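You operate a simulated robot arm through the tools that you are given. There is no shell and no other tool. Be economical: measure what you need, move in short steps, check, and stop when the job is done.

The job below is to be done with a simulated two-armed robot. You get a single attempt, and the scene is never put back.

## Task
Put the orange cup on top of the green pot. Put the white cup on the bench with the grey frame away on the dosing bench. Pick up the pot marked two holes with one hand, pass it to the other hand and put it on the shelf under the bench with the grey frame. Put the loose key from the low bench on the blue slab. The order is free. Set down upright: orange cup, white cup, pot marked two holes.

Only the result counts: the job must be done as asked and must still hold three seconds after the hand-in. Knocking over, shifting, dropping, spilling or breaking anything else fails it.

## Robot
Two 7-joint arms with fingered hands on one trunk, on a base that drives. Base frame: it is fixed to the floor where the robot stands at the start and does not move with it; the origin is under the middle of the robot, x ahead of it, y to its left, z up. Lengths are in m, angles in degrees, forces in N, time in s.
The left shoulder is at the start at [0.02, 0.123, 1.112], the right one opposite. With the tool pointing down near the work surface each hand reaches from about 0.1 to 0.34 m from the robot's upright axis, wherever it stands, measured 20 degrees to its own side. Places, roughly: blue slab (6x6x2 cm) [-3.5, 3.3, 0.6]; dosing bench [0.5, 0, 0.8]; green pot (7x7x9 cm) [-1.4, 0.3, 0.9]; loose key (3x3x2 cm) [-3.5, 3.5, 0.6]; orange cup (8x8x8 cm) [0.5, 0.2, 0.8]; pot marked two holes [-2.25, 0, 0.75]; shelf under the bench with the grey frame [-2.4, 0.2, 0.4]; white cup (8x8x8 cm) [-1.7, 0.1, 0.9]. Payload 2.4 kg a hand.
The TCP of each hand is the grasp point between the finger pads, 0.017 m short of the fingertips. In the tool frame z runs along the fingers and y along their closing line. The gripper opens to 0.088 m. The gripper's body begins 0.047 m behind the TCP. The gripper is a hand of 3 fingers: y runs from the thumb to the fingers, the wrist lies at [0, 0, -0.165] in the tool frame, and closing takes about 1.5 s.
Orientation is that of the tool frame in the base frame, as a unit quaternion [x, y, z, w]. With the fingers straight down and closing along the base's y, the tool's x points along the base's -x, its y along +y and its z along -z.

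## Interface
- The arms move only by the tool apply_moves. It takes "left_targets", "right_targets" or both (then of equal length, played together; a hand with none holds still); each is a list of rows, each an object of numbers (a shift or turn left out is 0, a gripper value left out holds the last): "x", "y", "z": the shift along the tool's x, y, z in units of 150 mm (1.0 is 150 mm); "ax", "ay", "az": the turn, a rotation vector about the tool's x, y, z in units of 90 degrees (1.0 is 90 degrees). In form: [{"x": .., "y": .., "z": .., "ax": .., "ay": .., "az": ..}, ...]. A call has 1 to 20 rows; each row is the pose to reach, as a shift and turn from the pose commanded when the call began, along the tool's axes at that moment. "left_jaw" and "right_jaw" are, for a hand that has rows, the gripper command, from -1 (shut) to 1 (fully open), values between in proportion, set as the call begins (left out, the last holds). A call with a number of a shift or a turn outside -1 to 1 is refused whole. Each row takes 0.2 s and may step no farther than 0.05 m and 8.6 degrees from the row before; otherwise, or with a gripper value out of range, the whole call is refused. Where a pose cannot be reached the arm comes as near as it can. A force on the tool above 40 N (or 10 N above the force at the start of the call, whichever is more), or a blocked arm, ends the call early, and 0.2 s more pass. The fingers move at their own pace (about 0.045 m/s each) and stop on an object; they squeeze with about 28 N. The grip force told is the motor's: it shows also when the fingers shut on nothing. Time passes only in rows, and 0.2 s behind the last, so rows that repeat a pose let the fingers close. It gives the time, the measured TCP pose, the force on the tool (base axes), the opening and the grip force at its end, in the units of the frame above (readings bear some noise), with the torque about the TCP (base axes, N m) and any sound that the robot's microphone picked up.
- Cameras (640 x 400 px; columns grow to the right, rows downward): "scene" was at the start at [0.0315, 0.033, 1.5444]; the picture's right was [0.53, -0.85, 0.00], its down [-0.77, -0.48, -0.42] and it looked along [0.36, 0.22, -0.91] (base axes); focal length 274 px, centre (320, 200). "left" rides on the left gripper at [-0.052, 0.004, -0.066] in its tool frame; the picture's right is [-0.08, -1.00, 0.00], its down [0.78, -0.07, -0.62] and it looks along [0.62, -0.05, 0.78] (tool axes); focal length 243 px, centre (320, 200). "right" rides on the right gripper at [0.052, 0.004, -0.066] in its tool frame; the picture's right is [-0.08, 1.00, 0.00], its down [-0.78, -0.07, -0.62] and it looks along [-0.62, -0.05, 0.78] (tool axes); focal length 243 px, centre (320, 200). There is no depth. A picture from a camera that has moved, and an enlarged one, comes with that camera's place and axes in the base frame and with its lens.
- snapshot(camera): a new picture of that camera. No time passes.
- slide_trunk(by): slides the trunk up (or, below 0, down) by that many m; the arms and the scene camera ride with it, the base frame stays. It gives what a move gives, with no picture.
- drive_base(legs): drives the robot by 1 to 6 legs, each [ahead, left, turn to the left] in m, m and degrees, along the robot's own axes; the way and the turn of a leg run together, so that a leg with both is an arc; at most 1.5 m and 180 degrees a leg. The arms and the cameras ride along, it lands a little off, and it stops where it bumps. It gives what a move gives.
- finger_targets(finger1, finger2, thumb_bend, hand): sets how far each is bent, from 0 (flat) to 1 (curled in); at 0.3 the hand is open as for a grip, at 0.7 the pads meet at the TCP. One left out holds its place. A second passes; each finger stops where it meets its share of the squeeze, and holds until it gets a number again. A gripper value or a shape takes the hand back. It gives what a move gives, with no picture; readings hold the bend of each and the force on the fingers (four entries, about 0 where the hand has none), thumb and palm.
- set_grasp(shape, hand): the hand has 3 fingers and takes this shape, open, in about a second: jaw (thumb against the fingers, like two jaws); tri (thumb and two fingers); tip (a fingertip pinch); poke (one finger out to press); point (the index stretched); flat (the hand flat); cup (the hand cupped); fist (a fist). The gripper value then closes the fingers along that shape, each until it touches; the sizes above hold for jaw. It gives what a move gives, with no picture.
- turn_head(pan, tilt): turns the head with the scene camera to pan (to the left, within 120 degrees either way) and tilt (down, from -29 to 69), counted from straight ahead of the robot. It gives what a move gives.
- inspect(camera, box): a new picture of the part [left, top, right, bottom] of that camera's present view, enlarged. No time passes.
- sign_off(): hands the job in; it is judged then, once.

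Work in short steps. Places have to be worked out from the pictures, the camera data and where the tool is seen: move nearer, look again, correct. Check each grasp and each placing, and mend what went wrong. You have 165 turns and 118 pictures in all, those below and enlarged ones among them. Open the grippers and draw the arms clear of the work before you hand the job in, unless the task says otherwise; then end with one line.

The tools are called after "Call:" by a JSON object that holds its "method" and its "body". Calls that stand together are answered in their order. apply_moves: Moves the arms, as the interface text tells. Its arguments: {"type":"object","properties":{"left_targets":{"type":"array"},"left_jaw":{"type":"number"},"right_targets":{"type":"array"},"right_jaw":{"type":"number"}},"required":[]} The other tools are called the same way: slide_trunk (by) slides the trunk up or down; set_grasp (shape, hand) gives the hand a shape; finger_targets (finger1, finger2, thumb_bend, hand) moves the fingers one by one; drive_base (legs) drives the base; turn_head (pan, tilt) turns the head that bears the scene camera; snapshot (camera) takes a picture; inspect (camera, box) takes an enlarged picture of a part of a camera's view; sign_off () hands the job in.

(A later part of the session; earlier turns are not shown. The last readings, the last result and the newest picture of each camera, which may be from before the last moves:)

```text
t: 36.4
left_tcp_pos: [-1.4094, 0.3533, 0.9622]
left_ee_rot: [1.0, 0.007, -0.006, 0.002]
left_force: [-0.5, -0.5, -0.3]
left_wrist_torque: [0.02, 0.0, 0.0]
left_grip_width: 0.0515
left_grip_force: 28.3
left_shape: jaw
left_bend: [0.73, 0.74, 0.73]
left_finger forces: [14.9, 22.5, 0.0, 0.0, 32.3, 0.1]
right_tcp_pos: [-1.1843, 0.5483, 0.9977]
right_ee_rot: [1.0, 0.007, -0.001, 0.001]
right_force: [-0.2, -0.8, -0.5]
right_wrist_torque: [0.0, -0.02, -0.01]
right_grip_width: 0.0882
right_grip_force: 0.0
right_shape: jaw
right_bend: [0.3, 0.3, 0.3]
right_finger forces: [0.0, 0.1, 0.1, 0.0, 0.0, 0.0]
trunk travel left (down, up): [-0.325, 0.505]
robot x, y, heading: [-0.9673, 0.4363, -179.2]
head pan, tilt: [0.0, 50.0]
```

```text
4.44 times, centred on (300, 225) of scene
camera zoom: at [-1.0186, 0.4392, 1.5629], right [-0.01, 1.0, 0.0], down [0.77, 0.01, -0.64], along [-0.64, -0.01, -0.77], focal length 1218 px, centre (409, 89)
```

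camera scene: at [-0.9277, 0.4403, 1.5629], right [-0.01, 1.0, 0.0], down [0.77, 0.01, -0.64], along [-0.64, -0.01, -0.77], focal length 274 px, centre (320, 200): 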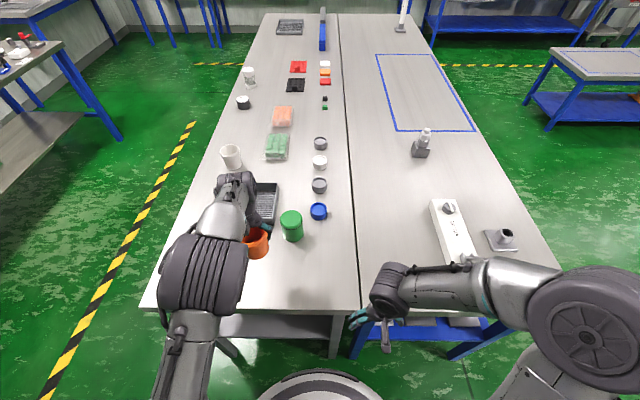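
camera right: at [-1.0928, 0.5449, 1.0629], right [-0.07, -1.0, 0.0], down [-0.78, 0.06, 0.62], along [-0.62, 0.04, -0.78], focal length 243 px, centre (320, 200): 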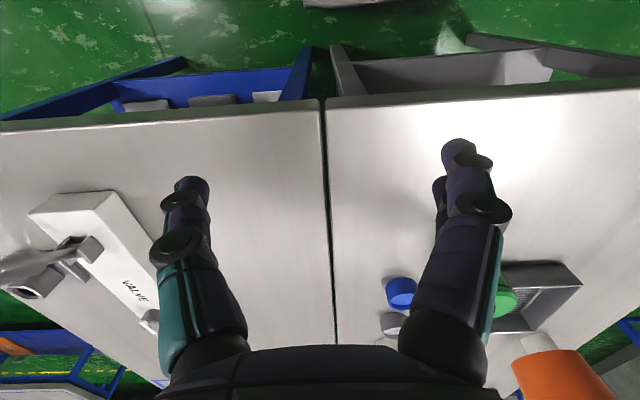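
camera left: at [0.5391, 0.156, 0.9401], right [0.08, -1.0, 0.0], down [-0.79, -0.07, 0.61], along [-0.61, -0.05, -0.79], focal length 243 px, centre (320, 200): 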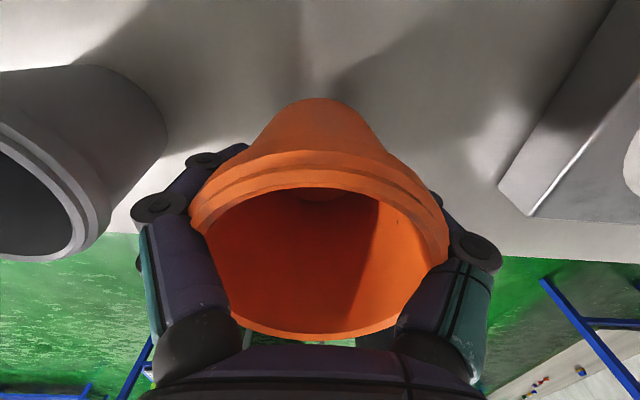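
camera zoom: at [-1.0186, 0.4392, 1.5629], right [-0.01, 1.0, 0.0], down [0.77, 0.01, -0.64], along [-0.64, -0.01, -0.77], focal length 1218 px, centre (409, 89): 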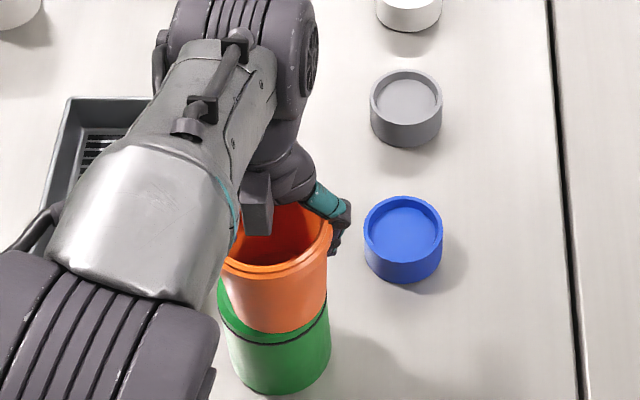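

Still no contact and the cup edge approaches the lid's front edge, so I shift 4 mm away while lowering further.

Call:
{"method": "apply_moves", "body": {"left_targets": [{"x": -0.03}, {"x": -0.03, "z": 0.02}, {"x": -0.03, "z": 0.04}, {"x": -0.03, "z": 0.06}]}}

Call:
{"method": "inspect", "body": {"camera": "scene", "box": [250, 180, 350, 270]}}

```text
t: 37.4
left_tcp_pos: [-1.4124, 0.3532, 0.9527]
left_ee_rot: [1.0, 0.005, -0.006, 0.002]
left_force: [0.0, -0.2, -0.1]
left_wrist_torque: [0.03, 0.03, -0.01]
left_grip_width: 0.0516
left_grip_force: 27.5
left_shape: jaw
left_bend: [0.73, 0.74, 0.73]
left_finger forces: [14.9, 22.6, 0.0, 0.0, 32.3, 0.0]
right_tcp_pos: [-1.1829, 0.5487, 0.9974]
right_ee_rot: [1.0, 0.007, 0.0, 0.0]
right_force: [-0.2, -0.3, 0.5]
right_wrist_torque: [0.01, 0.0, 0.02]
right_grip_width: 0.0878
right_grip_force: 0.0
right_shape: jaw
right_bend: [0.3, 0.3, 0.3]
right_finger forces: [0.1, 0.1, 0.0, 0.0, 0.0, 0.0]
trunk travel left (down, up): [-0.325, 0.505]
robot x, y, heading: [-0.9603, 0.4351, -179.3]
head pan, tilt: [0.0, 50.0]
```

```text
4.44 times, centred on (300, 225) of scene
camera zoom: at [-1.0184, 0.4393, 1.5629], right [-0.01, 1.0, 0.0], down [0.77, 0.01, -0.64], along [-0.64, -0.01, -0.77], focal length 1218 px, centre (409, 89)
```

zoom: 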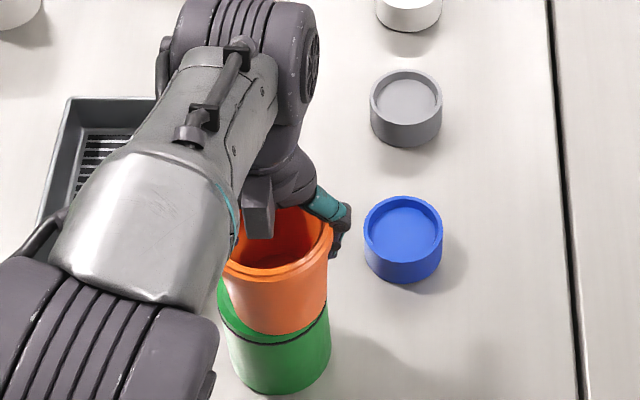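

Still free. Another 4 mm away and 9 mm down.

Call:
{"method": "apply_moves", "body": {"left_targets": [{"x": -0.03}, {"x": -0.03, "z": 0.02}, {"x": -0.03, "z": 0.04}, {"x": -0.03, "z": 0.06}]}}

Call:
{"method": "inspect", "body": {"camera": "scene", "box": [250, 180, 350, 270]}}

```text
t: 38.4
left_tcp_pos: [-1.4203, 0.353, 0.9519]
left_ee_rot: [1.0, 0.007, -0.015, 0.002]
left_force: [5.2, 0.0, 24.3]
left_wrist_torque: [-0.22, -0.07, 0.07]
left_grip_width: 0.0511
left_grip_force: 27.7
left_shape: jaw
left_bend: [0.73, 0.74, 0.74]
left_finger forces: [16.6, 28.3, 0.1, 0.0, 35.7, 0.0]
right_tcp_pos: [-1.182, 0.5481, 0.997]
right_ee_rot: [1.0, 0.007, -0.002, 0.001]
right_force: [0.5, -0.6, 0.1]
right_wrist_torque: [0.0, 0.03, -0.01]
right_grip_width: 0.0879
right_grip_force: 0.0
right_shape: jaw
right_bend: [0.3, 0.3, 0.3]
right_finger forces: [0.0, 0.0, 0.0, 0.1, 0.0, 0.1]
trunk travel left (down, up): [-0.325, 0.505]
robot x, y, heading: [-0.9584, 0.4365, -179.4]
head pan, tilt: [0.0, 50.0]
stopped in row 4 (left hand): the force on the tool passed its limit (the readings are from after the stop); the commanded pose is now the measured one
```

```text
4.44 times, centred on (300, 225) of scene
camera zoom: at [-1.016, 0.4396, 1.5631], right [-0.01, 1.0, 0.0], down [0.77, 0.01, -0.64], along [-0.64, -0.01, -0.77], focal length 1218 px, centre (409, 89)
```

zoom: 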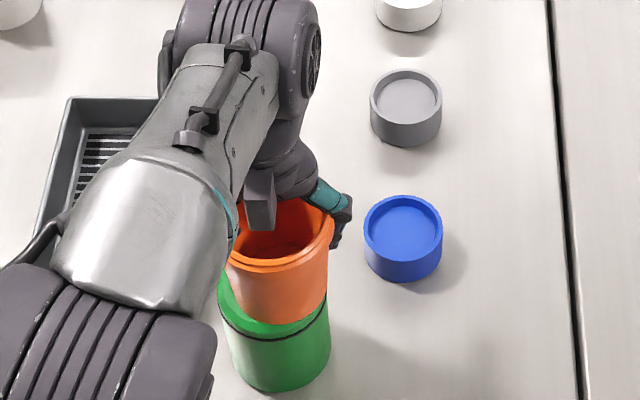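

Contact: 24 N at TCP z 0.952, cup within a few mm of the lid's centre. I ease the pressure slightly and then open.

Call:
{"method": "apply_moves", "body": {"left_targets": [{"z": -0.01, "x": 0.015}, {"z": -0.015, "x": 0.015}]}}

Call:
{"method": "inspect", "body": {"camera": "scene", "box": [250, 180, 350, 270]}}

```text
t: 39.0
left_tcp_pos: [-1.4167, 0.3524, 0.9519]
left_ee_rot: [1.0, 0.006, -0.012, 0.001]
left_force: [-2.5, -0.8, 13.6]
left_wrist_torque: [-0.18, 0.09, -0.02]
left_grip_width: 0.0513
left_grip_force: 28.0
left_shape: jaw
left_bend: [0.73, 0.74, 0.74]
left_finger forces: [18.4, 24.8, 0.1, 0.0, 35.0, 0.0]
right_tcp_pos: [-1.1823, 0.5482, 0.9964]
right_ee_rot: [1.0, 0.007, -0.002, 0.0]
right_force: [-0.5, 0.2, 0.5]
right_wrist_torque: [-0.01, 0.01, -0.02]
right_grip_width: 0.0877
right_grip_force: 0.1
right_shape: jaw
right_bend: [0.3, 0.3, 0.3]
right_finger forces: [0.0, 0.0, 0.1, 0.0, 0.1, 0.0]
trunk travel left (down, up): [-0.325, 0.505]
robot x, y, heading: [-0.9662, 0.4396, -179.2]
head pan, tilt: [0.0, 50.0]
```

```text
4.44 times, centred on (300, 225) of scene
camera zoom: at [-1.0178, 0.4394, 1.5629], right [-0.01, 1.0, 0.0], down [0.77, 0.01, -0.64], along [-0.64, -0.01, -0.77], focal length 1218 px, centre (409, 89)
```

zoom: 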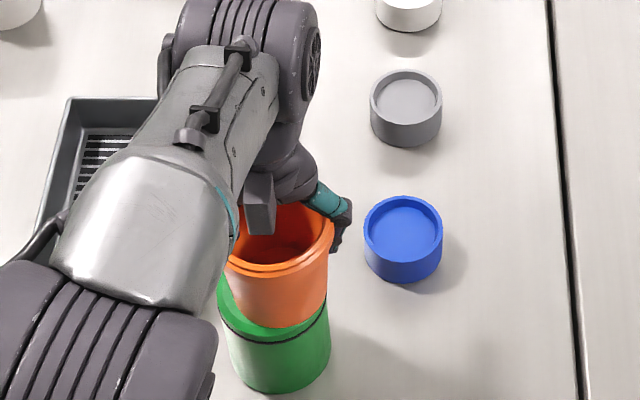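

13.6 N still pressing; ease another 2 mm and nudge 2 mm toward -y, then open.

Call:
{"method": "apply_moves", "body": {"left_targets": [{"z": -0.015, "y": 0.01}, {"z": -0.01, "y": 0.015}]}}

Call:
{"method": "apply_moves", "body": {"left_targets": [{}, {}, {}, {}, {}, {}, {}, {}], "left_jaw": 1}}

Call:
{"method": "inspect", "body": {"camera": "scene", "box": [250, 180, 350, 270]}}

Call:
{"method": "snapshot", "body": {"camera": "left"}}

```text
t: 39.6
left_tcp_pos: [-1.4171, 0.352, 0.9525]
left_ee_rot: [1.0, 0.006, -0.013, 0.002]
left_force: [0.5, 2.4, 4.2]
left_wrist_torque: [-0.02, 0.07, -0.03]
left_grip_width: 0.0515
left_grip_force: 27.9
left_shape: jaw
left_bend: [0.73, 0.74, 0.74]
left_finger forces: [16.0, 23.3, 0.1, 0.0, 34.6, 0.0]
right_tcp_pos: [-1.184, 0.5484, 0.9968]
right_ee_rot: [1.0, 0.007, -0.001, 0.0]
right_force: [-0.8, -0.4, 0.1]
right_wrist_torque: [0.03, -0.03, 0.0]
right_grip_width: 0.0879
right_grip_force: 0.2
right_shape: jaw
right_bend: [0.3, 0.3, 0.3]
right_finger forces: [0.0, 0.0, 0.0, 0.1, 0.1, 0.0]
trunk travel left (down, up): [-0.325, 0.505]
robot x, y, heading: [-0.9581, 0.4366, -179.3]
head pan, tilt: [0.0, 50.0]
```

```text
t: 41.4
left_tcp_pos: [-1.417, 0.3524, 0.9527]
left_ee_rot: [1.0, 0.006, -0.012, 0.001]
left_force: [1.6, 1.0, 7.8]
left_wrist_torque: [-0.03, -0.01, 0.02]
left_grip_width: 0.0875
left_grip_force: 0.1
left_shape: jaw
left_bend: [0.3, 0.3, 0.3]
left_finger forces: [1.0, 7.8, 0.1, 0.0, 9.0, 0.0]
right_tcp_pos: [-1.1818, 0.5479, 0.9973]
right_ee_rot: [1.0, 0.007, 0.0, 0.001]
right_force: [0.1, 0.0, 0.3]
right_wrist_torque: [-0.01, 0.0, 0.0]
right_grip_width: 0.088
right_grip_force: 0.0
right_shape: jaw
right_bend: [0.3, 0.3, 0.3]
right_finger forces: [0.0, 0.0, 0.1, 0.0, 0.0, 0.0]
trunk travel left (down, up): [-0.325, 0.505]
robot x, y, heading: [-0.9621, 0.4378, -179.4]
head pan, tilt: [0.0, 50.0]
```

```text
4.44 times, centred on (300, 225) of scene
camera zoom: at [-1.0177, 0.4396, 1.5629], right [-0.01, 1.0, 0.0], down [0.77, 0.01, -0.64], along [-0.64, -0.01, -0.77], focal length 1218 px, centre (409, 89)
```

zoom: 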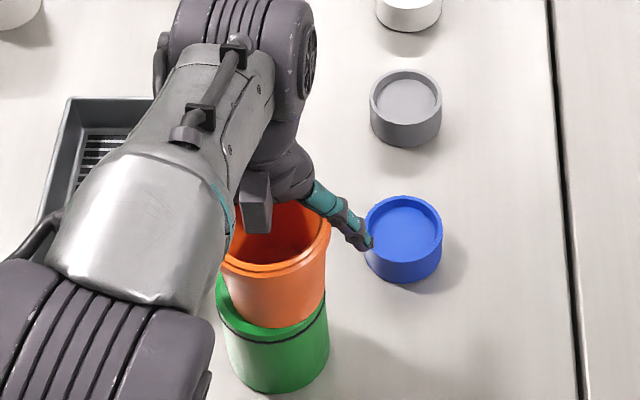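

```text
86 pictures are left
camera left: at [-1.4675, 0.3449, 1.0196], right [-0.1, 1.0, 0.0], down [0.79, 0.08, 0.6], along [0.6, 0.06, -0.8], focal length 243 px, centre (320, 200)
```

left: 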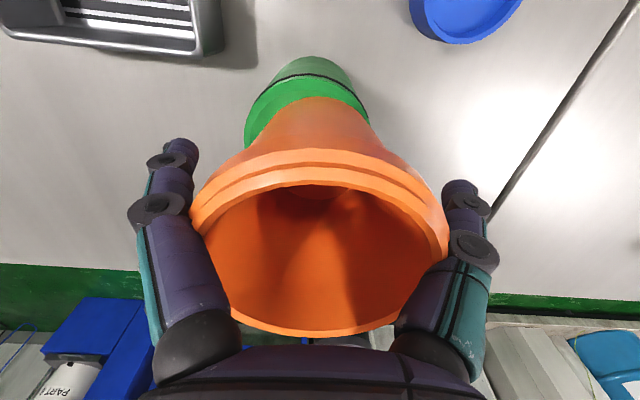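

The cup rests on the pot; the rim touches the finger roots, which get narrower toward the palm, so lifting should free it. I rise slowly and check.

Call:
{"method": "apply_moves", "body": {"left_targets": [{"z": -0.02}, {"z": -0.05}, {"z": -0.1}]}}

Call:
{"method": "snapshot", "body": {"camera": "left"}}

```text
t: 42.2
left_tcp_pos: [-1.4173, 0.351, 0.9681]
left_ee_rot: [1.0, 0.006, -0.011, 0.002]
left_force: [0.3, -0.5, -0.3]
left_wrist_torque: [0.0, -0.01, -0.02]
left_grip_width: 0.0877
left_grip_force: 0.0
left_shape: jaw
left_bend: [0.3, 0.3, 0.3]
left_finger forces: [0.1, 0.0, 0.0, 0.0, 0.1, 0.0]
right_tcp_pos: [-1.183, 0.5479, 0.9972]
right_ee_rot: [1.0, 0.007, -0.001, 0.0]
right_force: [0.5, -0.2, -0.4]
right_wrist_torque: [-0.06, 0.01, -0.01]
right_grip_width: 0.088
right_grip_force: 0.0
right_shape: jaw
right_bend: [0.3, 0.3, 0.3]
right_finger forces: [0.1, 0.0, 0.1, 0.0, 0.1, 0.0]
trunk travel left (down, up): [-0.325, 0.505]
robot x, y, heading: [-0.961, 0.4404, -179.3]
head pan, tilt: [0.0, 50.0]
```

```text
85 pictures are left
camera left: at [-1.4671, 0.3443, 1.0341], right [-0.1, 1.0, 0.0], down [0.79, 0.08, 0.6], along [0.6, 0.06, -0.8], focal length 243 px, centre (320, 200)
```

left: 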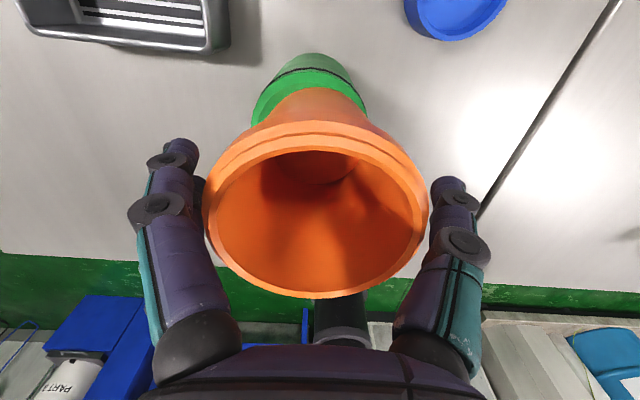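

Released cleanly. I raise the hand well above the cup and back off to view both the result and the rest of the bench.

Call:
{"method": "apply_moves", "body": {"left_targets": [{"z": -0.3}, {"z": -0.6}, {"z": -0.9}, {"z": -0.9, "x": 0.3}, {"z": -0.9, "x": 0.6}, {"z": -0.9, "x": 0.9}]}}

Call:
{"method": "snapshot", "body": {"camera": "scene"}}

```text
t: 43.6
left_tcp_pos: [-1.2781, 0.3526, 1.1005]
left_ee_rot: [1.0, 0.006, -0.013, 0.0]
left_force: [-0.3, 0.0, -0.6]
left_wrist_torque: [0.0, 0.01, 0.03]
left_grip_width: 0.0879
left_grip_force: 0.0
left_shape: jaw
left_bend: [0.3, 0.3, 0.3]
left_finger forces: [0.0, 0.0, 0.1, 0.0, 0.0, 0.1]
left hand out of reach, approached as far as the arm can: row 3
right_tcp_pos: [-1.1831, 0.5476, 0.996]
right_ee_rot: [1.0, 0.007, -0.001, 0.0]
right_force: [-0.5, 0.1, -0.5]
right_wrist_torque: [-0.01, -0.01, 0.03]
right_grip_width: 0.0875
right_grip_force: 0.0
right_shape: jaw
right_bend: [0.3, 0.3, 0.3]
right_finger forces: [0.1, 0.0, 0.1, 0.0, 0.0, 0.0]
trunk travel left (down, up): [-0.325, 0.505]
robot x, y, heading: [-0.9626, 0.4382, -179.4]
head pan, tilt: [0.0, 50.0]
```

```text
84 pictures are left
camera scene: at [-1.0176, 0.4393, 1.5629], right [-0.01, 1.0, 0.0], down [0.77, 0.01, -0.64], along [-0.64, -0.01, -0.77], focal length 274 px, centre (320, 200)
```

scene: 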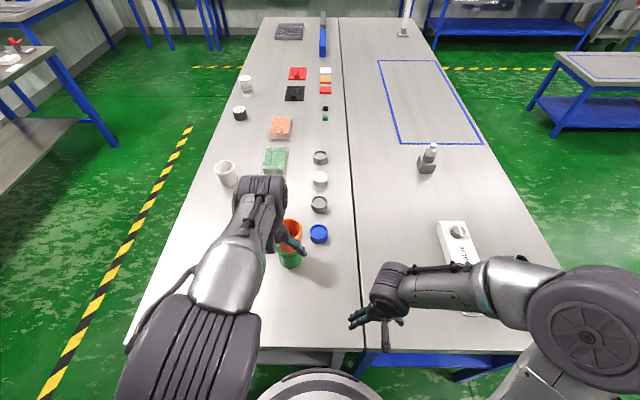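

The orange cup stands on the pot. Now I zoom in on the small pots along the left edge of the bench.

Call:
{"method": "inspect", "body": {"camera": "scene", "box": [200, 60, 300, 200]}}

```text
2.86 times, centred on (250, 130) of scene
camera zoom: at [-1.0176, 0.4393, 1.5629], right [-0.01, 1.0, 0.0], down [0.77, 0.01, -0.64], along [-0.64, -0.01, -0.77], focal length 783 px, centre (520, 400)
```

zoom: 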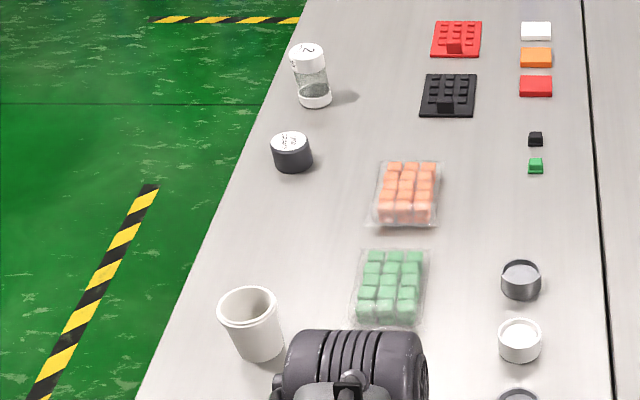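

White cup near (-1.72, 0.10); two small pots further on need reading. I back off, go round to the left long side and turn to face the bench.

Call:
{"method": "drive_base", "body": {"legs": [[-0.3, 0, 0], [0, 0.86, 0], [1.18, 0, 0], [0, 0, -90]]}}

Call:
{"method": "snapshot", "body": {"camera": "scene"}}

```text
t: 59.3
left_tcp_pos: [-1.9104, -0.1271, 1.1015]
left_ee_rot: [-0.702, 0.712, 0.009, 0.007]
left_force: [-1.0, -0.8, -0.3]
left_wrist_torque: [0.01, 0.03, -0.02]
left_grip_width: 0.0879
left_grip_force: 0.0
left_shape: jaw
left_bend: [0.3, 0.3, 0.3]
left_finger forces: [0.0, 0.0, 0.0, 0.1, 0.1, 0.1]
right_tcp_pos: [-1.7185, -0.2298, 0.9964]
right_ee_rot: [-0.702, 0.712, 0.0, 0.001]
right_force: [-0.5, 0.7, -0.1]
right_wrist_torque: [0.0, 0.0, -0.01]
right_grip_width: 0.088
right_grip_force: 0.1
right_shape: jaw
right_bend: [0.3, 0.3, 0.3]
right_finger forces: [0.1, 0.0, 0.0, 0.0, 0.0, 0.0]
trunk travel left (down, up): [-0.325, 0.505]
robot x, y, heading: [-1.8364, -0.4495, 89.3]
head pan, tilt: [0.0, 50.0]
```

```text
82 pictures are left
camera scene: at [-1.8321, -0.3901, 1.5629], right [1.0, -0.01, 0.0], down [-0.01, -0.77, -0.64], along [0.01, 0.64, -0.77], focal length 274 px, centre (320, 200)
```

scene: 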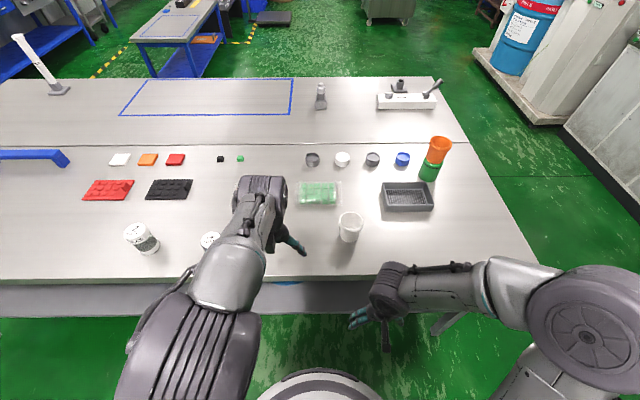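

White cup is about (-1.735, 0.087). I read the pots with a zoom.

Call:
{"method": "inspect", "body": {"camera": "scene", "box": [110, 205, 230, 280]}}

Call:
{"method": "inspect", "body": {"camera": "scene", "box": [300, 170, 420, 260]}}

```text
5.33 times, centred on (170, 242) of scene
camera zoom: at [-1.8321, -0.3901, 1.5629], right [1.0, -0.01, 0.0], down [-0.01, -0.77, -0.64], along [0.01, 0.64, -0.77], focal length 1462 px, centre (1120, -27)
```

zoom: 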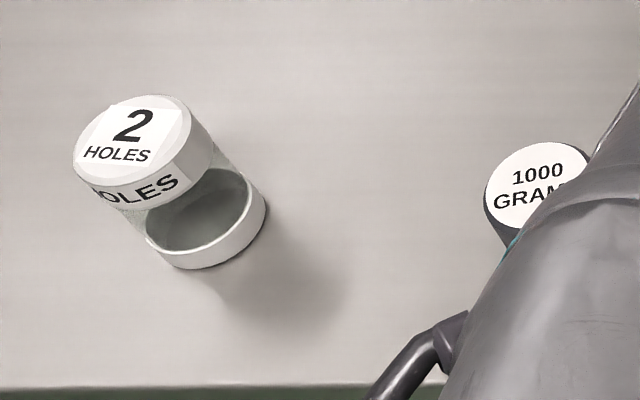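

```text
4.44 times, centred on (360, 215) of scene
camera zoom: at [-1.8321, -0.3901, 1.5629], right [1.0, -0.01, 0.0], down [-0.01, -0.77, -0.64], along [0.01, 0.64, -0.77], focal length 1218 px, centre (142, 133)
```

zoom: 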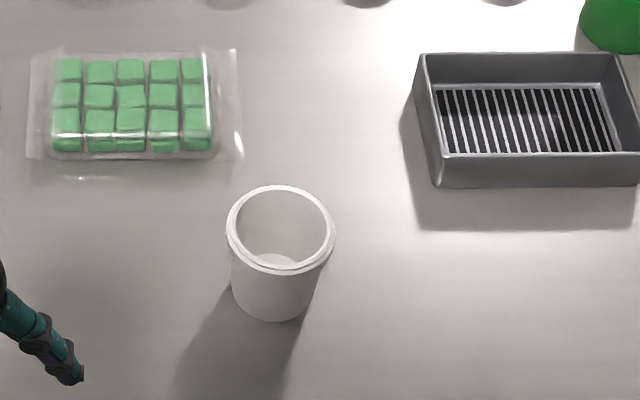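

The right pot reads "2 HOLES" (the farther-left one). I take the white cup first with the right hand: drive 0.14 ahead and extend the right hand.

Call:
{"method": "drive_base", "body": {"legs": [[0.14, 0, 0]]}}

Call:
{"method": "apply_moves", "body": {"right_targets": [{"x": -0.3, "y": 0.05}, {"x": -0.6, "y": 0.1}, {"x": -0.9, "y": 0.1}, {"x": -1.0, "y": 0.1}], "right_jaw": 1}}

Call:
{"method": "snapshot", "body": {"camera": "right"}}

```text
t: 60.6
left_tcp_pos: [-1.9074, 0.0141, 1.0999]
left_ee_rot: [-0.701, 0.713, 0.009, 0.007]
left_force: [-0.3, 0.1, -0.1]
left_wrist_torque: [0.02, 0.0, -0.01]
left_grip_width: 0.088
left_grip_force: 0.0
left_shape: jaw
left_bend: [0.3, 0.3, 0.3]
left_finger forces: [0.0, 0.0, 0.0, 0.0, 0.1, 0.0]
right_tcp_pos: [-1.7156, -0.0875, 0.9955]
right_ee_rot: [-0.702, 0.712, 0.001, 0.0]
right_force: [-0.1, 0.4, 0.6]
right_wrist_torque: [0.0, -0.01, 0.01]
right_grip_width: 0.0879
right_grip_force: 0.0
right_shape: jaw
right_bend: [0.3, 0.3, 0.3]
right_finger forces: [0.1, 0.0, 0.0, 0.0, 0.0, 0.0]
trunk travel left (down, up): [-0.325, 0.505]
robot x, y, heading: [-1.829, -0.3023, 89.1]
head pan, tilt: [0.0, 50.0]
```

```text
t: 61.6
left_tcp_pos: [-1.9081, 0.0129, 1.1011]
left_ee_rot: [-0.701, 0.713, 0.009, 0.007]
left_force: [0.2, 0.0, 0.0]
left_wrist_torque: [0.01, 0.03, 0.03]
left_grip_width: 0.0877
left_grip_force: 0.1
left_shape: jaw
left_bend: [0.3, 0.3, 0.3]
left_finger forces: [0.1, 0.0, 0.0, 0.0, 0.0, 0.1]
right_tcp_pos: [-1.7287, 0.0608, 0.9974]
right_ee_rot: [-0.702, 0.712, 0.0, 0.0]
right_force: [-0.6, 0.2, -0.1]
right_wrist_torque: [0.03, -0.01, 0.04]
right_grip_width: 0.0879
right_grip_force: 0.1
right_shape: jaw
right_bend: [0.3, 0.3, 0.3]
right_finger forces: [0.1, 0.0, 0.1, 0.0, 0.1, 0.0]
trunk travel left (down, up): [-0.325, 0.505]
robot x, y, heading: [-1.8309, -0.3056, 89.1]
head pan, tilt: [0.0, 50.0]
```

```text
79 pictures are left
camera right: at [-1.7341, 0.0104, 1.0634], right [-1.0, 0.1, 0.0], down [0.08, 0.78, 0.62], along [0.06, 0.62, -0.78], focal length 243 px, centre (320, 200)
```

right: 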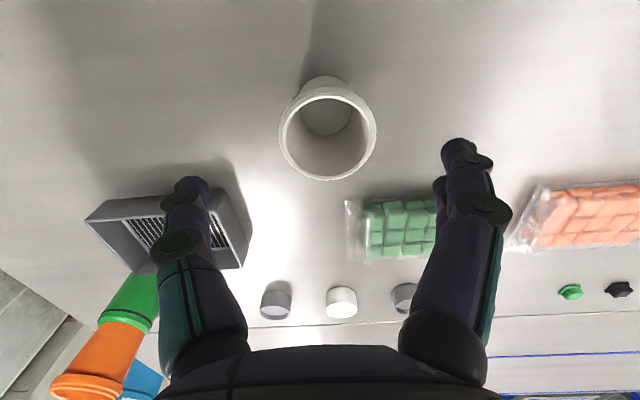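

Rim centre ≈(-1.733, 0.084), z≈0.892. I centre and descend to TCP z≈0.885 first, watching the force.

Call:
{"method": "apply_moves", "body": {"right_targets": [{"x": -0.157, "y": 0.028, "z": 0.05}, {"x": -0.157, "y": 0.028, "z": 0.3}, {"x": -0.157, "y": 0.028, "z": 0.5}, {"x": -0.157, "y": 0.028, "z": 0.65}, {"x": -0.157, "y": 0.028, "z": 0.72}]}}

Call:
{"method": "snapshot", "body": {"camera": "right"}}

```text
t: 62.8
left_tcp_pos: [-1.9074, 0.0143, 1.1013]
left_ee_rot: [-0.701, 0.713, 0.009, 0.006]
left_force: [0.8, 0.6, -0.2]
left_wrist_torque: [-0.01, 0.01, -0.02]
left_grip_width: 0.088
left_grip_force: 0.1
left_shape: jaw
left_bend: [0.3, 0.3, 0.3]
left_finger forces: [0.0, 0.0, 0.0, 0.1, 0.0, 0.0]
right_tcp_pos: [-1.7322, 0.0855, 0.8886]
right_ee_rot: [-0.701, 0.713, 0.0, 0.0]
right_force: [-0.1, 0.0, 0.2]
right_wrist_torque: [0.0, 0.04, 0.01]
right_grip_width: 0.0878
right_grip_force: 0.1
right_shape: jaw
right_bend: [0.3, 0.3, 0.3]
right_finger forces: [0.0, 0.0, 0.0, 0.1, 0.1, 0.0]
trunk travel left (down, up): [-0.325, 0.505]
robot x, y, heading: [-1.8315, -0.3088, 89.3]
head pan, tilt: [0.0, 50.0]
```

```text
78 pictures are left
camera right: at [-1.7376, 0.0338, 0.9546], right [-1.0, 0.1, 0.0], down [0.08, 0.78, 0.62], along [0.06, 0.62, -0.78], focal length 243 px, centre (320, 200)
```

right: 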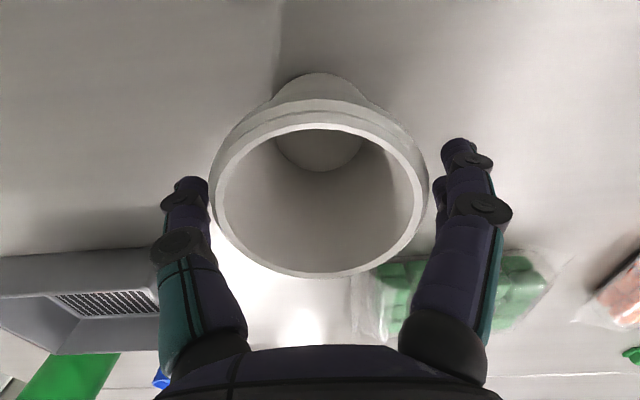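

Centred. Descend about 17 mm more and close.

Call:
{"method": "apply_moves", "body": {"right_targets": [{"z": 0.06}, {"z": 0.12}]}}

Call:
{"method": "apply_moves", "body": {"right_targets": [{}, {}, {}, {}, {}, {}, {}, {}], "right_jaw": -1}}

Call:
{"method": "apply_moves", "body": {"right_targets": [{"z": -0.05}, {"z": -0.1}, {"z": -0.2}, {"z": -0.3}]}}

Call:
{"method": "snapshot", "body": {"camera": "right"}}

```text
t: 63.4
left_tcp_pos: [-1.9094, 0.0123, 1.1008]
left_ee_rot: [-0.702, 0.712, 0.01, 0.008]
left_force: [-0.5, -0.5, -0.9]
left_wrist_torque: [0.01, 0.0, 0.0]
left_grip_width: 0.088
left_grip_force: 0.0
left_shape: jaw
left_bend: [0.3, 0.3, 0.3]
left_finger forces: [0.1, 0.0, 0.0, 0.0, 0.0, 0.0]
right_tcp_pos: [-1.7322, 0.0856, 0.8718]
right_ee_rot: [-0.702, 0.712, 0.002, 0.001]
right_force: [1.7, -0.5, 9.2]
right_wrist_torque: [-0.01, -0.03, 0.0]
right_grip_width: 0.0876
right_grip_force: 0.1
right_shape: jaw
right_bend: [0.3, 0.3, 0.3]
right_finger forces: [1.3, 1.6, 0.1, 0.0, 5.3, 0.1]
trunk travel left (down, up): [-0.325, 0.505]
robot x, y, heading: [-1.8304, -0.3095, 89.4]
head pan, tilt: [0.0, 50.0]
```

```text
t: 65.2
left_tcp_pos: [-1.9074, 0.0129, 1.1013]
left_ee_rot: [-0.701, 0.713, 0.01, 0.008]
left_force: [-0.7, -0.1, -0.2]
left_wrist_torque: [0.01, -0.01, 0.0]
left_grip_width: 0.088
left_grip_force: 0.0
left_shape: jaw
left_bend: [0.3, 0.3, 0.3]
left_finger forces: [0.1, 0.1, 0.0, 0.1, 0.0, 0.1]
right_tcp_pos: [-1.7326, 0.0846, 0.8705]
right_ee_rot: [-0.702, 0.712, 0.001, 0.001]
right_force: [0.4, -0.9, 5.2]
right_wrist_torque: [-0.06, 0.09, 0.02]
right_grip_width: 0.0579
right_grip_force: 27.5
right_shape: jaw
right_bend: [0.7, 0.7, 0.66]
right_finger forces: [16.1, 17.4, 0.0, 0.1, 30.0, 0.0]
trunk travel left (down, up): [-0.325, 0.505]
robot x, y, heading: [-1.8338, -0.3037, 89.4]
head pan, tilt: [0.0, 50.0]
```

```text
t: 66.2
left_tcp_pos: [-1.9077, 0.0138, 1.1001]
left_ee_rot: [-0.701, 0.713, 0.01, 0.007]
left_force: [-0.6, 0.0, 0.1]
left_wrist_torque: [0.0, -0.05, -0.01]
left_grip_width: 0.0881
left_grip_force: 0.0
left_shape: jaw
left_bend: [0.3, 0.3, 0.3]
left_finger forces: [0.0, 0.1, 0.1, 0.1, 0.1, 0.1]
right_tcp_pos: [-1.7323, 0.0856, 0.9166]
right_ee_rot: [-0.702, 0.712, 0.001, 0.0]
right_force: [0.2, -0.5, -0.3]
right_wrist_torque: [0.02, -0.02, -0.01]
right_grip_width: 0.0577
right_grip_force: 27.5
right_shape: jaw
right_bend: [0.7, 0.7, 0.66]
right_finger forces: [15.1, 17.1, 0.1, 0.0, 29.2, 0.0]
trunk travel left (down, up): [-0.325, 0.505]
robot x, y, heading: [-1.8295, -0.306, 89.2]
head pan, tilt: [0.0, 50.0]
```

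```text
77 pictures are left
camera right: at [-1.7388, 0.035, 0.9817], right [-1.0, 0.1, 0.0], down [0.08, 0.78, 0.62], along [0.06, 0.62, -0.78], focal length 243 px, centre (320, 200)
```

right: 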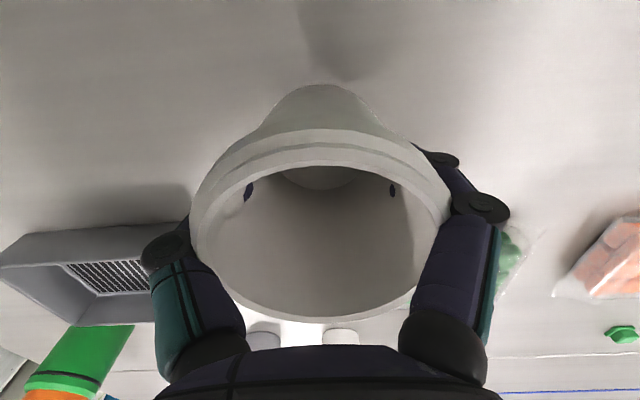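

White cup is held. I raise it and draw it toward the body.

Call:
{"method": "apply_moves", "body": {"right_targets": [{"z": -0.3}, {"z": -0.6}, {"z": -0.8}, {"z": -0.8, "x": 0.3}, {"z": -0.8, "x": 0.6}, {"z": -0.8, "x": 0.9}]}}

```text
t: 67.6
left_tcp_pos: [-1.9071, 0.0126, 1.1019]
left_ee_rot: [-0.701, 0.713, 0.009, 0.008]
left_force: [-0.1, 0.0, 0.0]
left_wrist_torque: [-0.03, 0.02, 0.01]
left_grip_width: 0.0878
left_grip_force: 0.1
left_shape: jaw
left_bend: [0.3, 0.3, 0.3]
left_finger forces: [0.0, 0.0, 0.1, 0.0, 0.1, 0.1]
right_tcp_pos: [-1.735, -0.0515, 1.0319]
right_ee_rot: [-0.703, 0.712, 0.001, 0.001]
right_force: [0.3, 0.1, -1.2]
right_wrist_torque: [-0.03, 0.02, 0.03]
right_grip_width: 0.0578
right_grip_force: 28.7
right_shape: jaw
right_bend: [0.7, 0.7, 0.66]
right_finger forces: [14.8, 17.3, 0.0, 0.0, 28.6, 0.1]
trunk travel left (down, up): [-0.325, 0.505]
robot x, y, heading: [-1.8273, -0.3081, 89.4]
head pan, tilt: [0.0, 50.0]
```

Now drive: back off, turn to face the dosing bench, go along the aisle and shift left in front of it.

Call:
{"method": "drive_base", "body": {"legs": [[-0.24, 0, 0], [0, 0, -89.5], [1.45, 0, 0], [0, 0.8, 0]]}}

Call:
{"method": "snapshot", "body": {"camera": "scene"}}

```text
t: 83.9
left_tcp_pos: [-0.1065, 0.4072, 1.1011]
left_ee_rot: [-0.023, 1.0, 0.001, 0.011]
left_force: [-0.6, 0.3, 0.2]
left_wrist_torque: [0.02, 0.02, -0.01]
left_grip_width: 0.0879
left_grip_force: 0.1
left_shape: jaw
left_bend: [0.3, 0.3, 0.3]
left_finger forces: [0.0, 0.0, 0.0, 0.0, 0.1, 0.0]
right_tcp_pos: [-0.1605, 0.2309, 1.0342]
right_ee_rot: [-0.023, 1.0, 0.0, 0.001]
right_force: [0.5, -0.5, 0.0]
right_wrist_torque: [0.02, -0.01, -0.03]
right_grip_width: 0.0575
right_grip_force: 28.3
right_shape: jaw
right_bend: [0.71, 0.7, 0.66]
right_finger forces: [14.3, 17.3, 0.0, 0.1, 28.5, 0.1]
trunk travel left (down, up): [-0.325, 0.505]
robot x, y, heading: [-0.4271, 0.3102, 2.5]
head pan, tilt: [0.0, 50.0]
```

```text
76 pictures are left
camera scene: at [-0.3656, 0.3143, 1.5629], right [0.05, -1.0, 0.0], down [-0.77, -0.04, -0.64], along [0.64, 0.03, -0.77], focal length 274 px, centre (320, 200)
```

scene: 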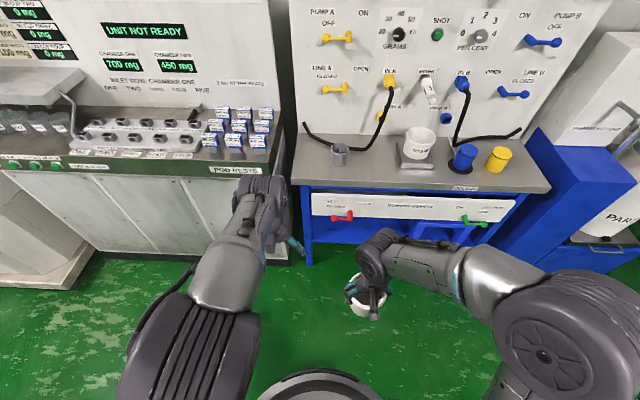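

I correct the heading and drive up to the dosing bench, while first tucking the left hand a bit.

Call:
{"method": "apply_moves", "body": {"left_targets": [{"x": 0.3}, {"x": 0.6}]}}

Call:
{"method": "drive_base", "body": {"legs": [[0, 0, -2.5], [0.5, -0.03, 0]]}}

Call:
{"method": "snapshot", "body": {"camera": "scene"}}

```text
t: 84.5
left_tcp_pos: [-0.1966, 0.4033, 1.0981]
left_ee_rot: [-0.022, 1.0, 0.001, 0.012]
left_force: [0.0, 0.2, 0.4]
left_wrist_torque: [0.02, 0.01, 0.0]
left_grip_width: 0.0879
left_grip_force: 0.0
left_shape: jaw
left_bend: [0.3, 0.3, 0.3]
left_finger forces: [0.1, 0.0, 0.0, 0.0, 0.1, 0.1]
right_tcp_pos: [-0.1607, 0.2303, 1.0348]
right_ee_rot: [-0.024, 1.0, 0.001, 0.001]
right_force: [-0.7, 0.1, -1.2]
right_wrist_torque: [0.01, 0.01, 0.01]
right_grip_width: 0.0573
right_grip_force: 27.9
right_shape: jaw
right_bend: [0.71, 0.7, 0.66]
right_finger forces: [14.3, 17.3, 0.1, 0.0, 28.6, 0.1]
trunk travel left (down, up): [-0.325, 0.505]
robot x, y, heading: [-0.4228, 0.3137, 2.6]
head pan, tilt: [0.0, 50.0]
```

```text
t: 87.8
left_tcp_pos: [0.3102, 0.3634, 1.0971]
left_ee_rot: [0.0, 1.0, 0.003, 0.011]
left_force: [-0.9, -0.5, 1.0]
left_wrist_torque: [-0.02, 0.05, 0.01]
left_grip_width: 0.088
left_grip_force: 0.1
left_shape: jaw
left_bend: [0.3, 0.3, 0.3]
left_finger forces: [0.1, 0.0, 0.0, 0.1, 0.1, 0.0]
right_tcp_pos: [0.3387, 0.1888, 1.0338]
right_ee_rot: [0.0, 1.0, 0.0, 0.001]
right_force: [-0.9, -0.5, -0.7]
right_wrist_torque: [0.03, 0.02, 0.03]
right_grip_width: 0.0576
right_grip_force: 27.6
right_shape: jaw
right_bend: [0.71, 0.7, 0.66]
right_finger forces: [14.3, 17.3, 0.1, 0.0, 28.5, 0.0]
trunk travel left (down, up): [-0.325, 0.505]
robot x, y, heading: [0.0811, 0.2789, 0.1]
head pan, tilt: [0.0, 50.0]
```

```text
75 pictures are left
camera scene: at [0.1389, 0.2814, 1.5628], right [0.0, -1.0, 0.0], down [-0.77, 0.0, -0.64], along [0.64, 0.0, -0.77], focal length 274 px, centre (320, 200)
```

scene: 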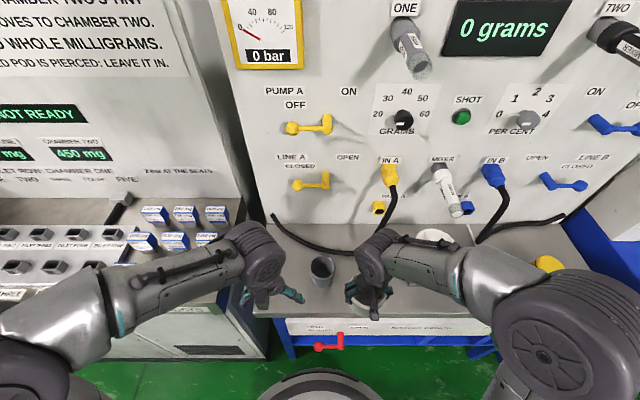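

I'll set the white cup where the orange one stood, at about (0.481, 0.14). First move over the spot at height.

Call:
{"method": "apply_moves", "body": {"right_targets": [{"x": -0.25, "y": -0.1}, {"x": -0.5, "y": -0.2}, {"x": -0.75, "y": -0.3}, {"x": -0.95, "y": -0.325}, {"x": -0.95, "y": -0.325, "z": 0.3}, {"x": -0.95, "y": -0.325, "z": 0.5}]}}

Call:
{"method": "snapshot", "body": {"camera": "right"}}

Call:
{"method": "inspect", "body": {"camera": "scene", "box": [260, 180, 480, 320]}}

```text
t: 89.2
left_tcp_pos: [0.3108, 0.363, 1.0969]
left_ee_rot: [-0.001, 1.0, 0.002, 0.012]
left_force: [-1.0, 0.3, 0.5]
left_wrist_torque: [0.02, 0.01, 0.01]
left_grip_width: 0.088
left_grip_force: 0.1
left_shape: jaw
left_bend: [0.3, 0.3, 0.3]
left_finger forces: [0.0, 0.0, 0.0, 0.0, 0.0, 0.0]
right_tcp_pos: [0.483, 0.1405, 0.9559]
right_ee_rot: [0.0, 1.0, 0.001, 0.002]
right_force: [-0.2, 0.0, -0.3]
right_wrist_torque: [0.02, 0.01, -0.01]
right_grip_width: 0.0573
right_grip_force: 28.1
right_shape: jaw
right_bend: [0.71, 0.7, 0.66]
right_finger forces: [14.3, 17.3, 0.0, 0.0, 28.1, 0.0]
trunk travel left (down, up): [-0.325, 0.505]
robot x, y, heading: [0.0827, 0.2819, -0.1]
head pan, tilt: [0.0, 50.0]
```

```text
74 pictures are left
camera right: at [0.4297, 0.146, 1.0233], right [0.08, 1.0, 0.0], down [0.78, -0.07, 0.62], along [0.62, -0.05, -0.78], focal length 243 px, centre (320, 200)
```

right: 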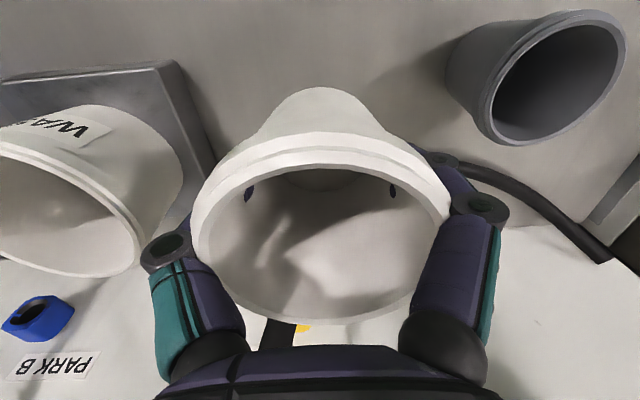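

```text
2.86 times, centred on (370, 250) of scene
camera zoom: at [0.1384, 0.2815, 1.5629], right [0.0, -1.0, 0.0], down [-0.77, 0.0, -0.64], along [0.64, 0.0, -0.77], focal length 783 px, centre (177, 57)
```

zoom: 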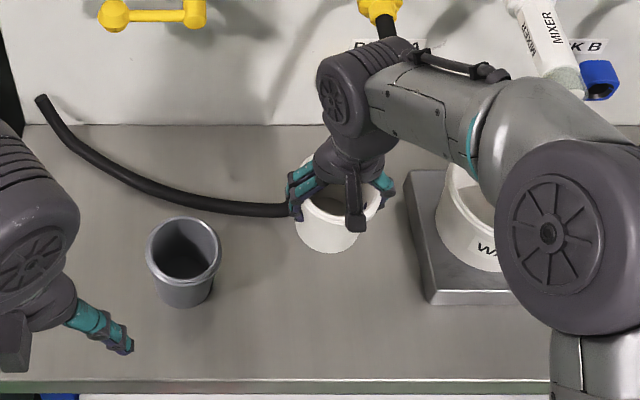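

Spot is clear on all sides. I lower near the surface, then in small steps to contact.

Call:
{"method": "apply_moves", "body": {"right_targets": [{"z": 0.2}, {"z": 0.4}, {"z": 0.56}, {"z": 0.59}, {"z": 0.62}, {"z": 0.64}]}}

```text
t: 90.6
left_tcp_pos: [0.3109, 0.3637, 1.0968]
left_ee_rot: [0.0, 1.0, 0.001, 0.011]
left_force: [-0.3, -0.1, 0.2]
left_wrist_torque: [0.0, 0.02, -0.01]
left_grip_width: 0.0878
left_grip_force: 0.0
left_shape: jaw
left_bend: [0.3, 0.3, 0.3]
left_finger forces: [0.0, 0.0, 0.1, 0.0, 0.0, 0.1]
right_tcp_pos: [0.4823, 0.1387, 0.8631]
right_ee_rot: [-0.001, 1.0, 0.0, 0.001]
right_force: [-0.3, -0.7, -0.2]
right_wrist_torque: [0.0, 0.03, 0.03]
right_grip_width: 0.0572
right_grip_force: 28.2
right_shape: jaw
right_bend: [0.71, 0.7, 0.67]
right_finger forces: [14.1, 17.2, 0.0, 0.0, 28.0, 0.0]
trunk travel left (down, up): [-0.325, 0.505]
robot x, y, heading: [0.0789, 0.2814, 0.0]
head pan, tilt: [0.0, 50.0]
```

No contact yet at 0.863; continue in 2 mm steps.

Call:
{"method": "apply_moves", "body": {"right_targets": [{"z": 0.015}, {"z": 0.03}, {"z": 0.045}, {"z": 0.06}]}}

```text
t: 91.6
left_tcp_pos: [0.3106, 0.363, 1.0967]
left_ee_rot: [0.0, 1.0, 0.001, 0.011]
left_force: [-0.3, 0.4, -0.4]
left_wrist_torque: [0.01, -0.02, -0.04]
left_grip_width: 0.0878
left_grip_force: 0.0
left_shape: jaw
left_bend: [0.3, 0.3, 0.3]
left_finger forces: [0.0, 0.0, 0.1, 0.0, 0.0, 0.1]
right_tcp_pos: [0.4832, 0.1389, 0.8532]
right_ee_rot: [0.0, 1.0, 0.0, 0.001]
right_force: [-0.6, 0.1, -0.9]
right_wrist_torque: [0.02, 0.03, -0.03]
right_grip_width: 0.0572
right_grip_force: 28.3
right_shape: jaw
right_bend: [0.71, 0.7, 0.67]
right_finger forces: [14.0, 17.3, 0.0, 0.1, 28.0, 0.0]
trunk travel left (down, up): [-0.325, 0.505]
robot x, y, heading: [0.0805, 0.2836, -0.1]
head pan, tilt: [0.0, 50.0]
```

Call:
{"method": "apply_moves", "body": {"right_targets": [{"z": 0.01}, {"z": 0.02}, {"z": 0.03}, {"z": 0.04}]}}

```text
t: 92.6
left_tcp_pos: [0.3091, 0.3633, 1.0976]
left_ee_rot: [0.0, 1.0, 0.001, 0.012]
left_force: [0.1, -0.3, 0.0]
left_wrist_torque: [0.0, -0.01, 0.02]
left_grip_width: 0.0879
left_grip_force: 0.1
left_shape: jaw
left_bend: [0.3, 0.3, 0.3]
left_finger forces: [0.0, 0.0, 0.1, 0.0, 0.0, 0.0]
right_tcp_pos: [0.4818, 0.1395, 0.8488]
right_ee_rot: [0.0, 1.0, 0.0, 0.003]
right_force: [1.7, -0.3, 22.6]
right_wrist_torque: [0.13, 0.08, -0.02]
right_grip_width: 0.056
right_grip_force: 27.1
right_shape: jaw
right_bend: [0.71, 0.71, 0.68]
right_finger forces: [16.1, 19.1, 0.0, 0.1, 29.3, 0.0]
trunk travel left (down, up): [-0.325, 0.505]
robot x, y, heading: [0.0793, 0.2787, 0.2]
head pan, tilt: [0.0, 50.0]
```

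Contact at about 0.85. I ease 2 mm and open.

Call:
{"method": "apply_moves", "body": {"right_targets": [{"z": -0.01}, {"z": -0.015}]}}

Call:
{"method": "apply_moves", "body": {"right_targets": [{}, {}, {}, {}, {}, {}, {}, {}], "right_jaw": 1}}

Call:
{"method": "apply_moves", "body": {"right_targets": [{"z": -0.02}, {"z": -0.06}, {"z": -0.15}]}}

Call:
{"method": "snapshot", "body": {"camera": "right"}}

```text
t: 93.2
left_tcp_pos: [0.3106, 0.3632, 1.0973]
left_ee_rot: [-0.001, 1.0, 0.0, 0.013]
left_force: [1.0, -0.3, -0.2]
left_wrist_torque: [0.03, 0.01, 0.01]
left_grip_width: 0.0878
left_grip_force: 0.2
left_shape: jaw
left_bend: [0.3, 0.3, 0.3]
left_finger forces: [0.0, 0.0, 0.1, 0.0, 0.0, 0.0]
right_tcp_pos: [0.4835, 0.1406, 0.8511]
right_ee_rot: [0.0, 1.0, 0.001, 0.001]
right_force: [4.4, -1.3, 12.5]
right_wrist_torque: [0.1, 0.02, 0.01]
right_grip_width: 0.0558
right_grip_force: 27.8
right_shape: jaw
right_bend: [0.71, 0.71, 0.68]
right_finger forces: [14.8, 18.1, 0.0, 0.0, 28.7, 0.0]
trunk travel left (down, up): [-0.325, 0.505]
robot x, y, heading: [0.0847, 0.2828, -0.3]
head pan, tilt: [0.0, 50.0]
```

```text
t: 95.0
left_tcp_pos: [0.3102, 0.3638, 1.0981]
left_ee_rot: [-0.001, 1.0, 0.002, 0.012]
left_force: [-0.5, -0.8, 0.5]
left_wrist_torque: [0.01, -0.01, 0.02]
left_grip_width: 0.0879
left_grip_force: 0.1
left_shape: jaw
left_bend: [0.3, 0.3, 0.3]
left_finger forces: [0.1, 0.0, 0.0, 0.0, 0.0, 0.1]
right_tcp_pos: [0.4832, 0.1403, 0.8494]
right_ee_rot: [0.0, 1.0, 0.0, 0.001]
right_force: [-0.3, -1.5, 7.9]
right_wrist_torque: [0.03, -0.01, 0.01]
right_grip_width: 0.0875
right_grip_force: 0.1
right_shape: jaw
right_bend: [0.3, 0.3, 0.3]
right_finger forces: [1.6, 2.9, 0.1, 0.0, 5.5, 0.0]
trunk travel left (down, up): [-0.325, 0.505]
robot x, y, heading: [0.0814, 0.2786, 0.3]
head pan, tilt: [0.0, 50.0]
```

```text
t: 95.8
left_tcp_pos: [0.3111, 0.3628, 1.0969]
left_ee_rot: [0.0, 1.0, 0.002, 0.012]
left_force: [0.3, -0.8, -0.9]
left_wrist_torque: [-0.01, -0.02, -0.02]
left_grip_width: 0.0878
left_grip_force: 0.1
left_shape: jaw
left_bend: [0.3, 0.3, 0.3]
left_finger forces: [0.0, 0.0, 0.0, 0.1, 0.0, 0.0]
right_tcp_pos: [0.482, 0.1399, 0.8725]
right_ee_rot: [0.0, 1.0, 0.001, 0.001]
right_force: [0.4, 0.4, -0.4]
right_wrist_torque: [-0.01, -0.01, 0.05]
right_grip_width: 0.0876
right_grip_force: 0.0
right_shape: jaw
right_bend: [0.3, 0.3, 0.3]
right_finger forces: [0.0, 0.0, 0.1, 0.0, 0.0, 0.0]
trunk travel left (down, up): [-0.325, 0.505]
robot x, y, heading: [0.0797, 0.2778, 0.0]
head pan, tilt: [0.0, 50.0]
```

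```text
72 pictures are left
camera right: at [0.4285, 0.1454, 0.9388], right [0.08, 1.0, 0.0], down [0.78, -0.07, 0.62], along [0.62, -0.05, -0.78], focal length 243 px, centre (320, 200)
```

right: 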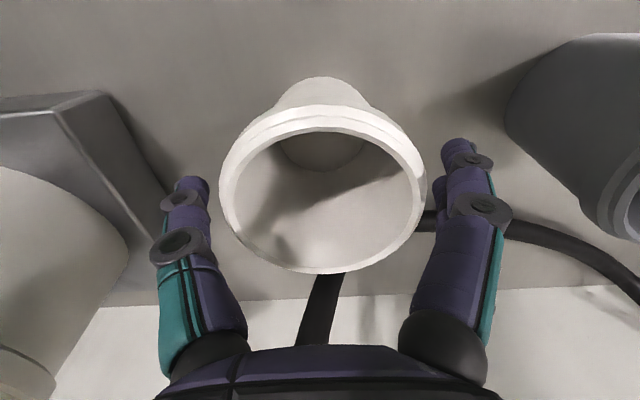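

The white cup stands free and upright. I raise the right hand and retract it.

Call:
{"method": "apply_moves", "body": {"right_targets": [{"z": -0.3}, {"z": -0.6}, {"z": -0.9}, {"z": -0.9, "x": 0.3}, {"z": -0.9, "x": 0.6}, {"z": -0.9, "x": 0.9}]}}

Call:
{"method": "inspect", "body": {"camera": "scene", "box": [260, 180, 480, 320]}}

```text
t: 97.2
left_tcp_pos: [0.3095, 0.3633, 1.0974]
left_ee_rot: [0.001, 1.0, 0.001, 0.012]
left_force: [0.9, 0.3, 0.3]
left_wrist_torque: [0.01, -0.02, 0.02]
left_grip_width: 0.0881
left_grip_force: 0.0
left_shape: jaw
left_bend: [0.3, 0.3, 0.3]
left_finger forces: [0.1, 0.0, 0.0, 0.1, 0.0, 0.0]
right_tcp_pos: [0.3439, 0.1401, 1.0069]
right_ee_rot: [0.001, 1.0, -0.001, 0.002]
right_force: [-0.4, 0.1, 0.1]
right_wrist_torque: [-0.01, 0.0, 0.0]
right_grip_width: 0.0878
right_grip_force: 0.1
right_shape: jaw
right_bend: [0.3, 0.3, 0.3]
right_finger forces: [0.0, 0.0, 0.0, 0.0, 0.0, 0.0]
trunk travel left (down, up): [-0.325, 0.505]
robot x, y, heading: [0.085, 0.2798, 0.1]
head pan, tilt: [0.0, 50.0]
```

```text
2.86 times, centred on (370, 250) of scene
camera zoom: at [0.1374, 0.2814, 1.5629], right [0.0, -1.0, 0.0], down [-0.77, 0.0, -0.64], along [0.64, 0.0, -0.77], focal length 783 px, centre (177, 57)
```

zoom: 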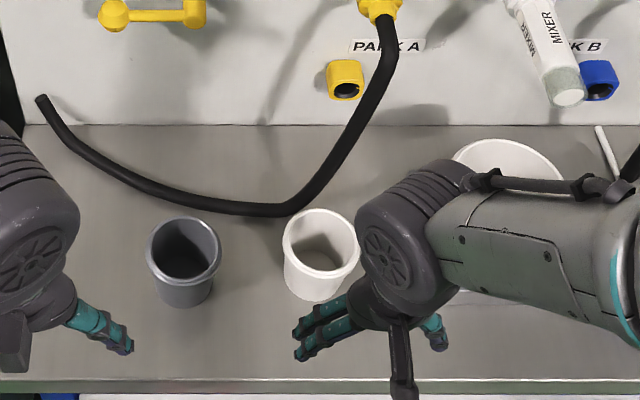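

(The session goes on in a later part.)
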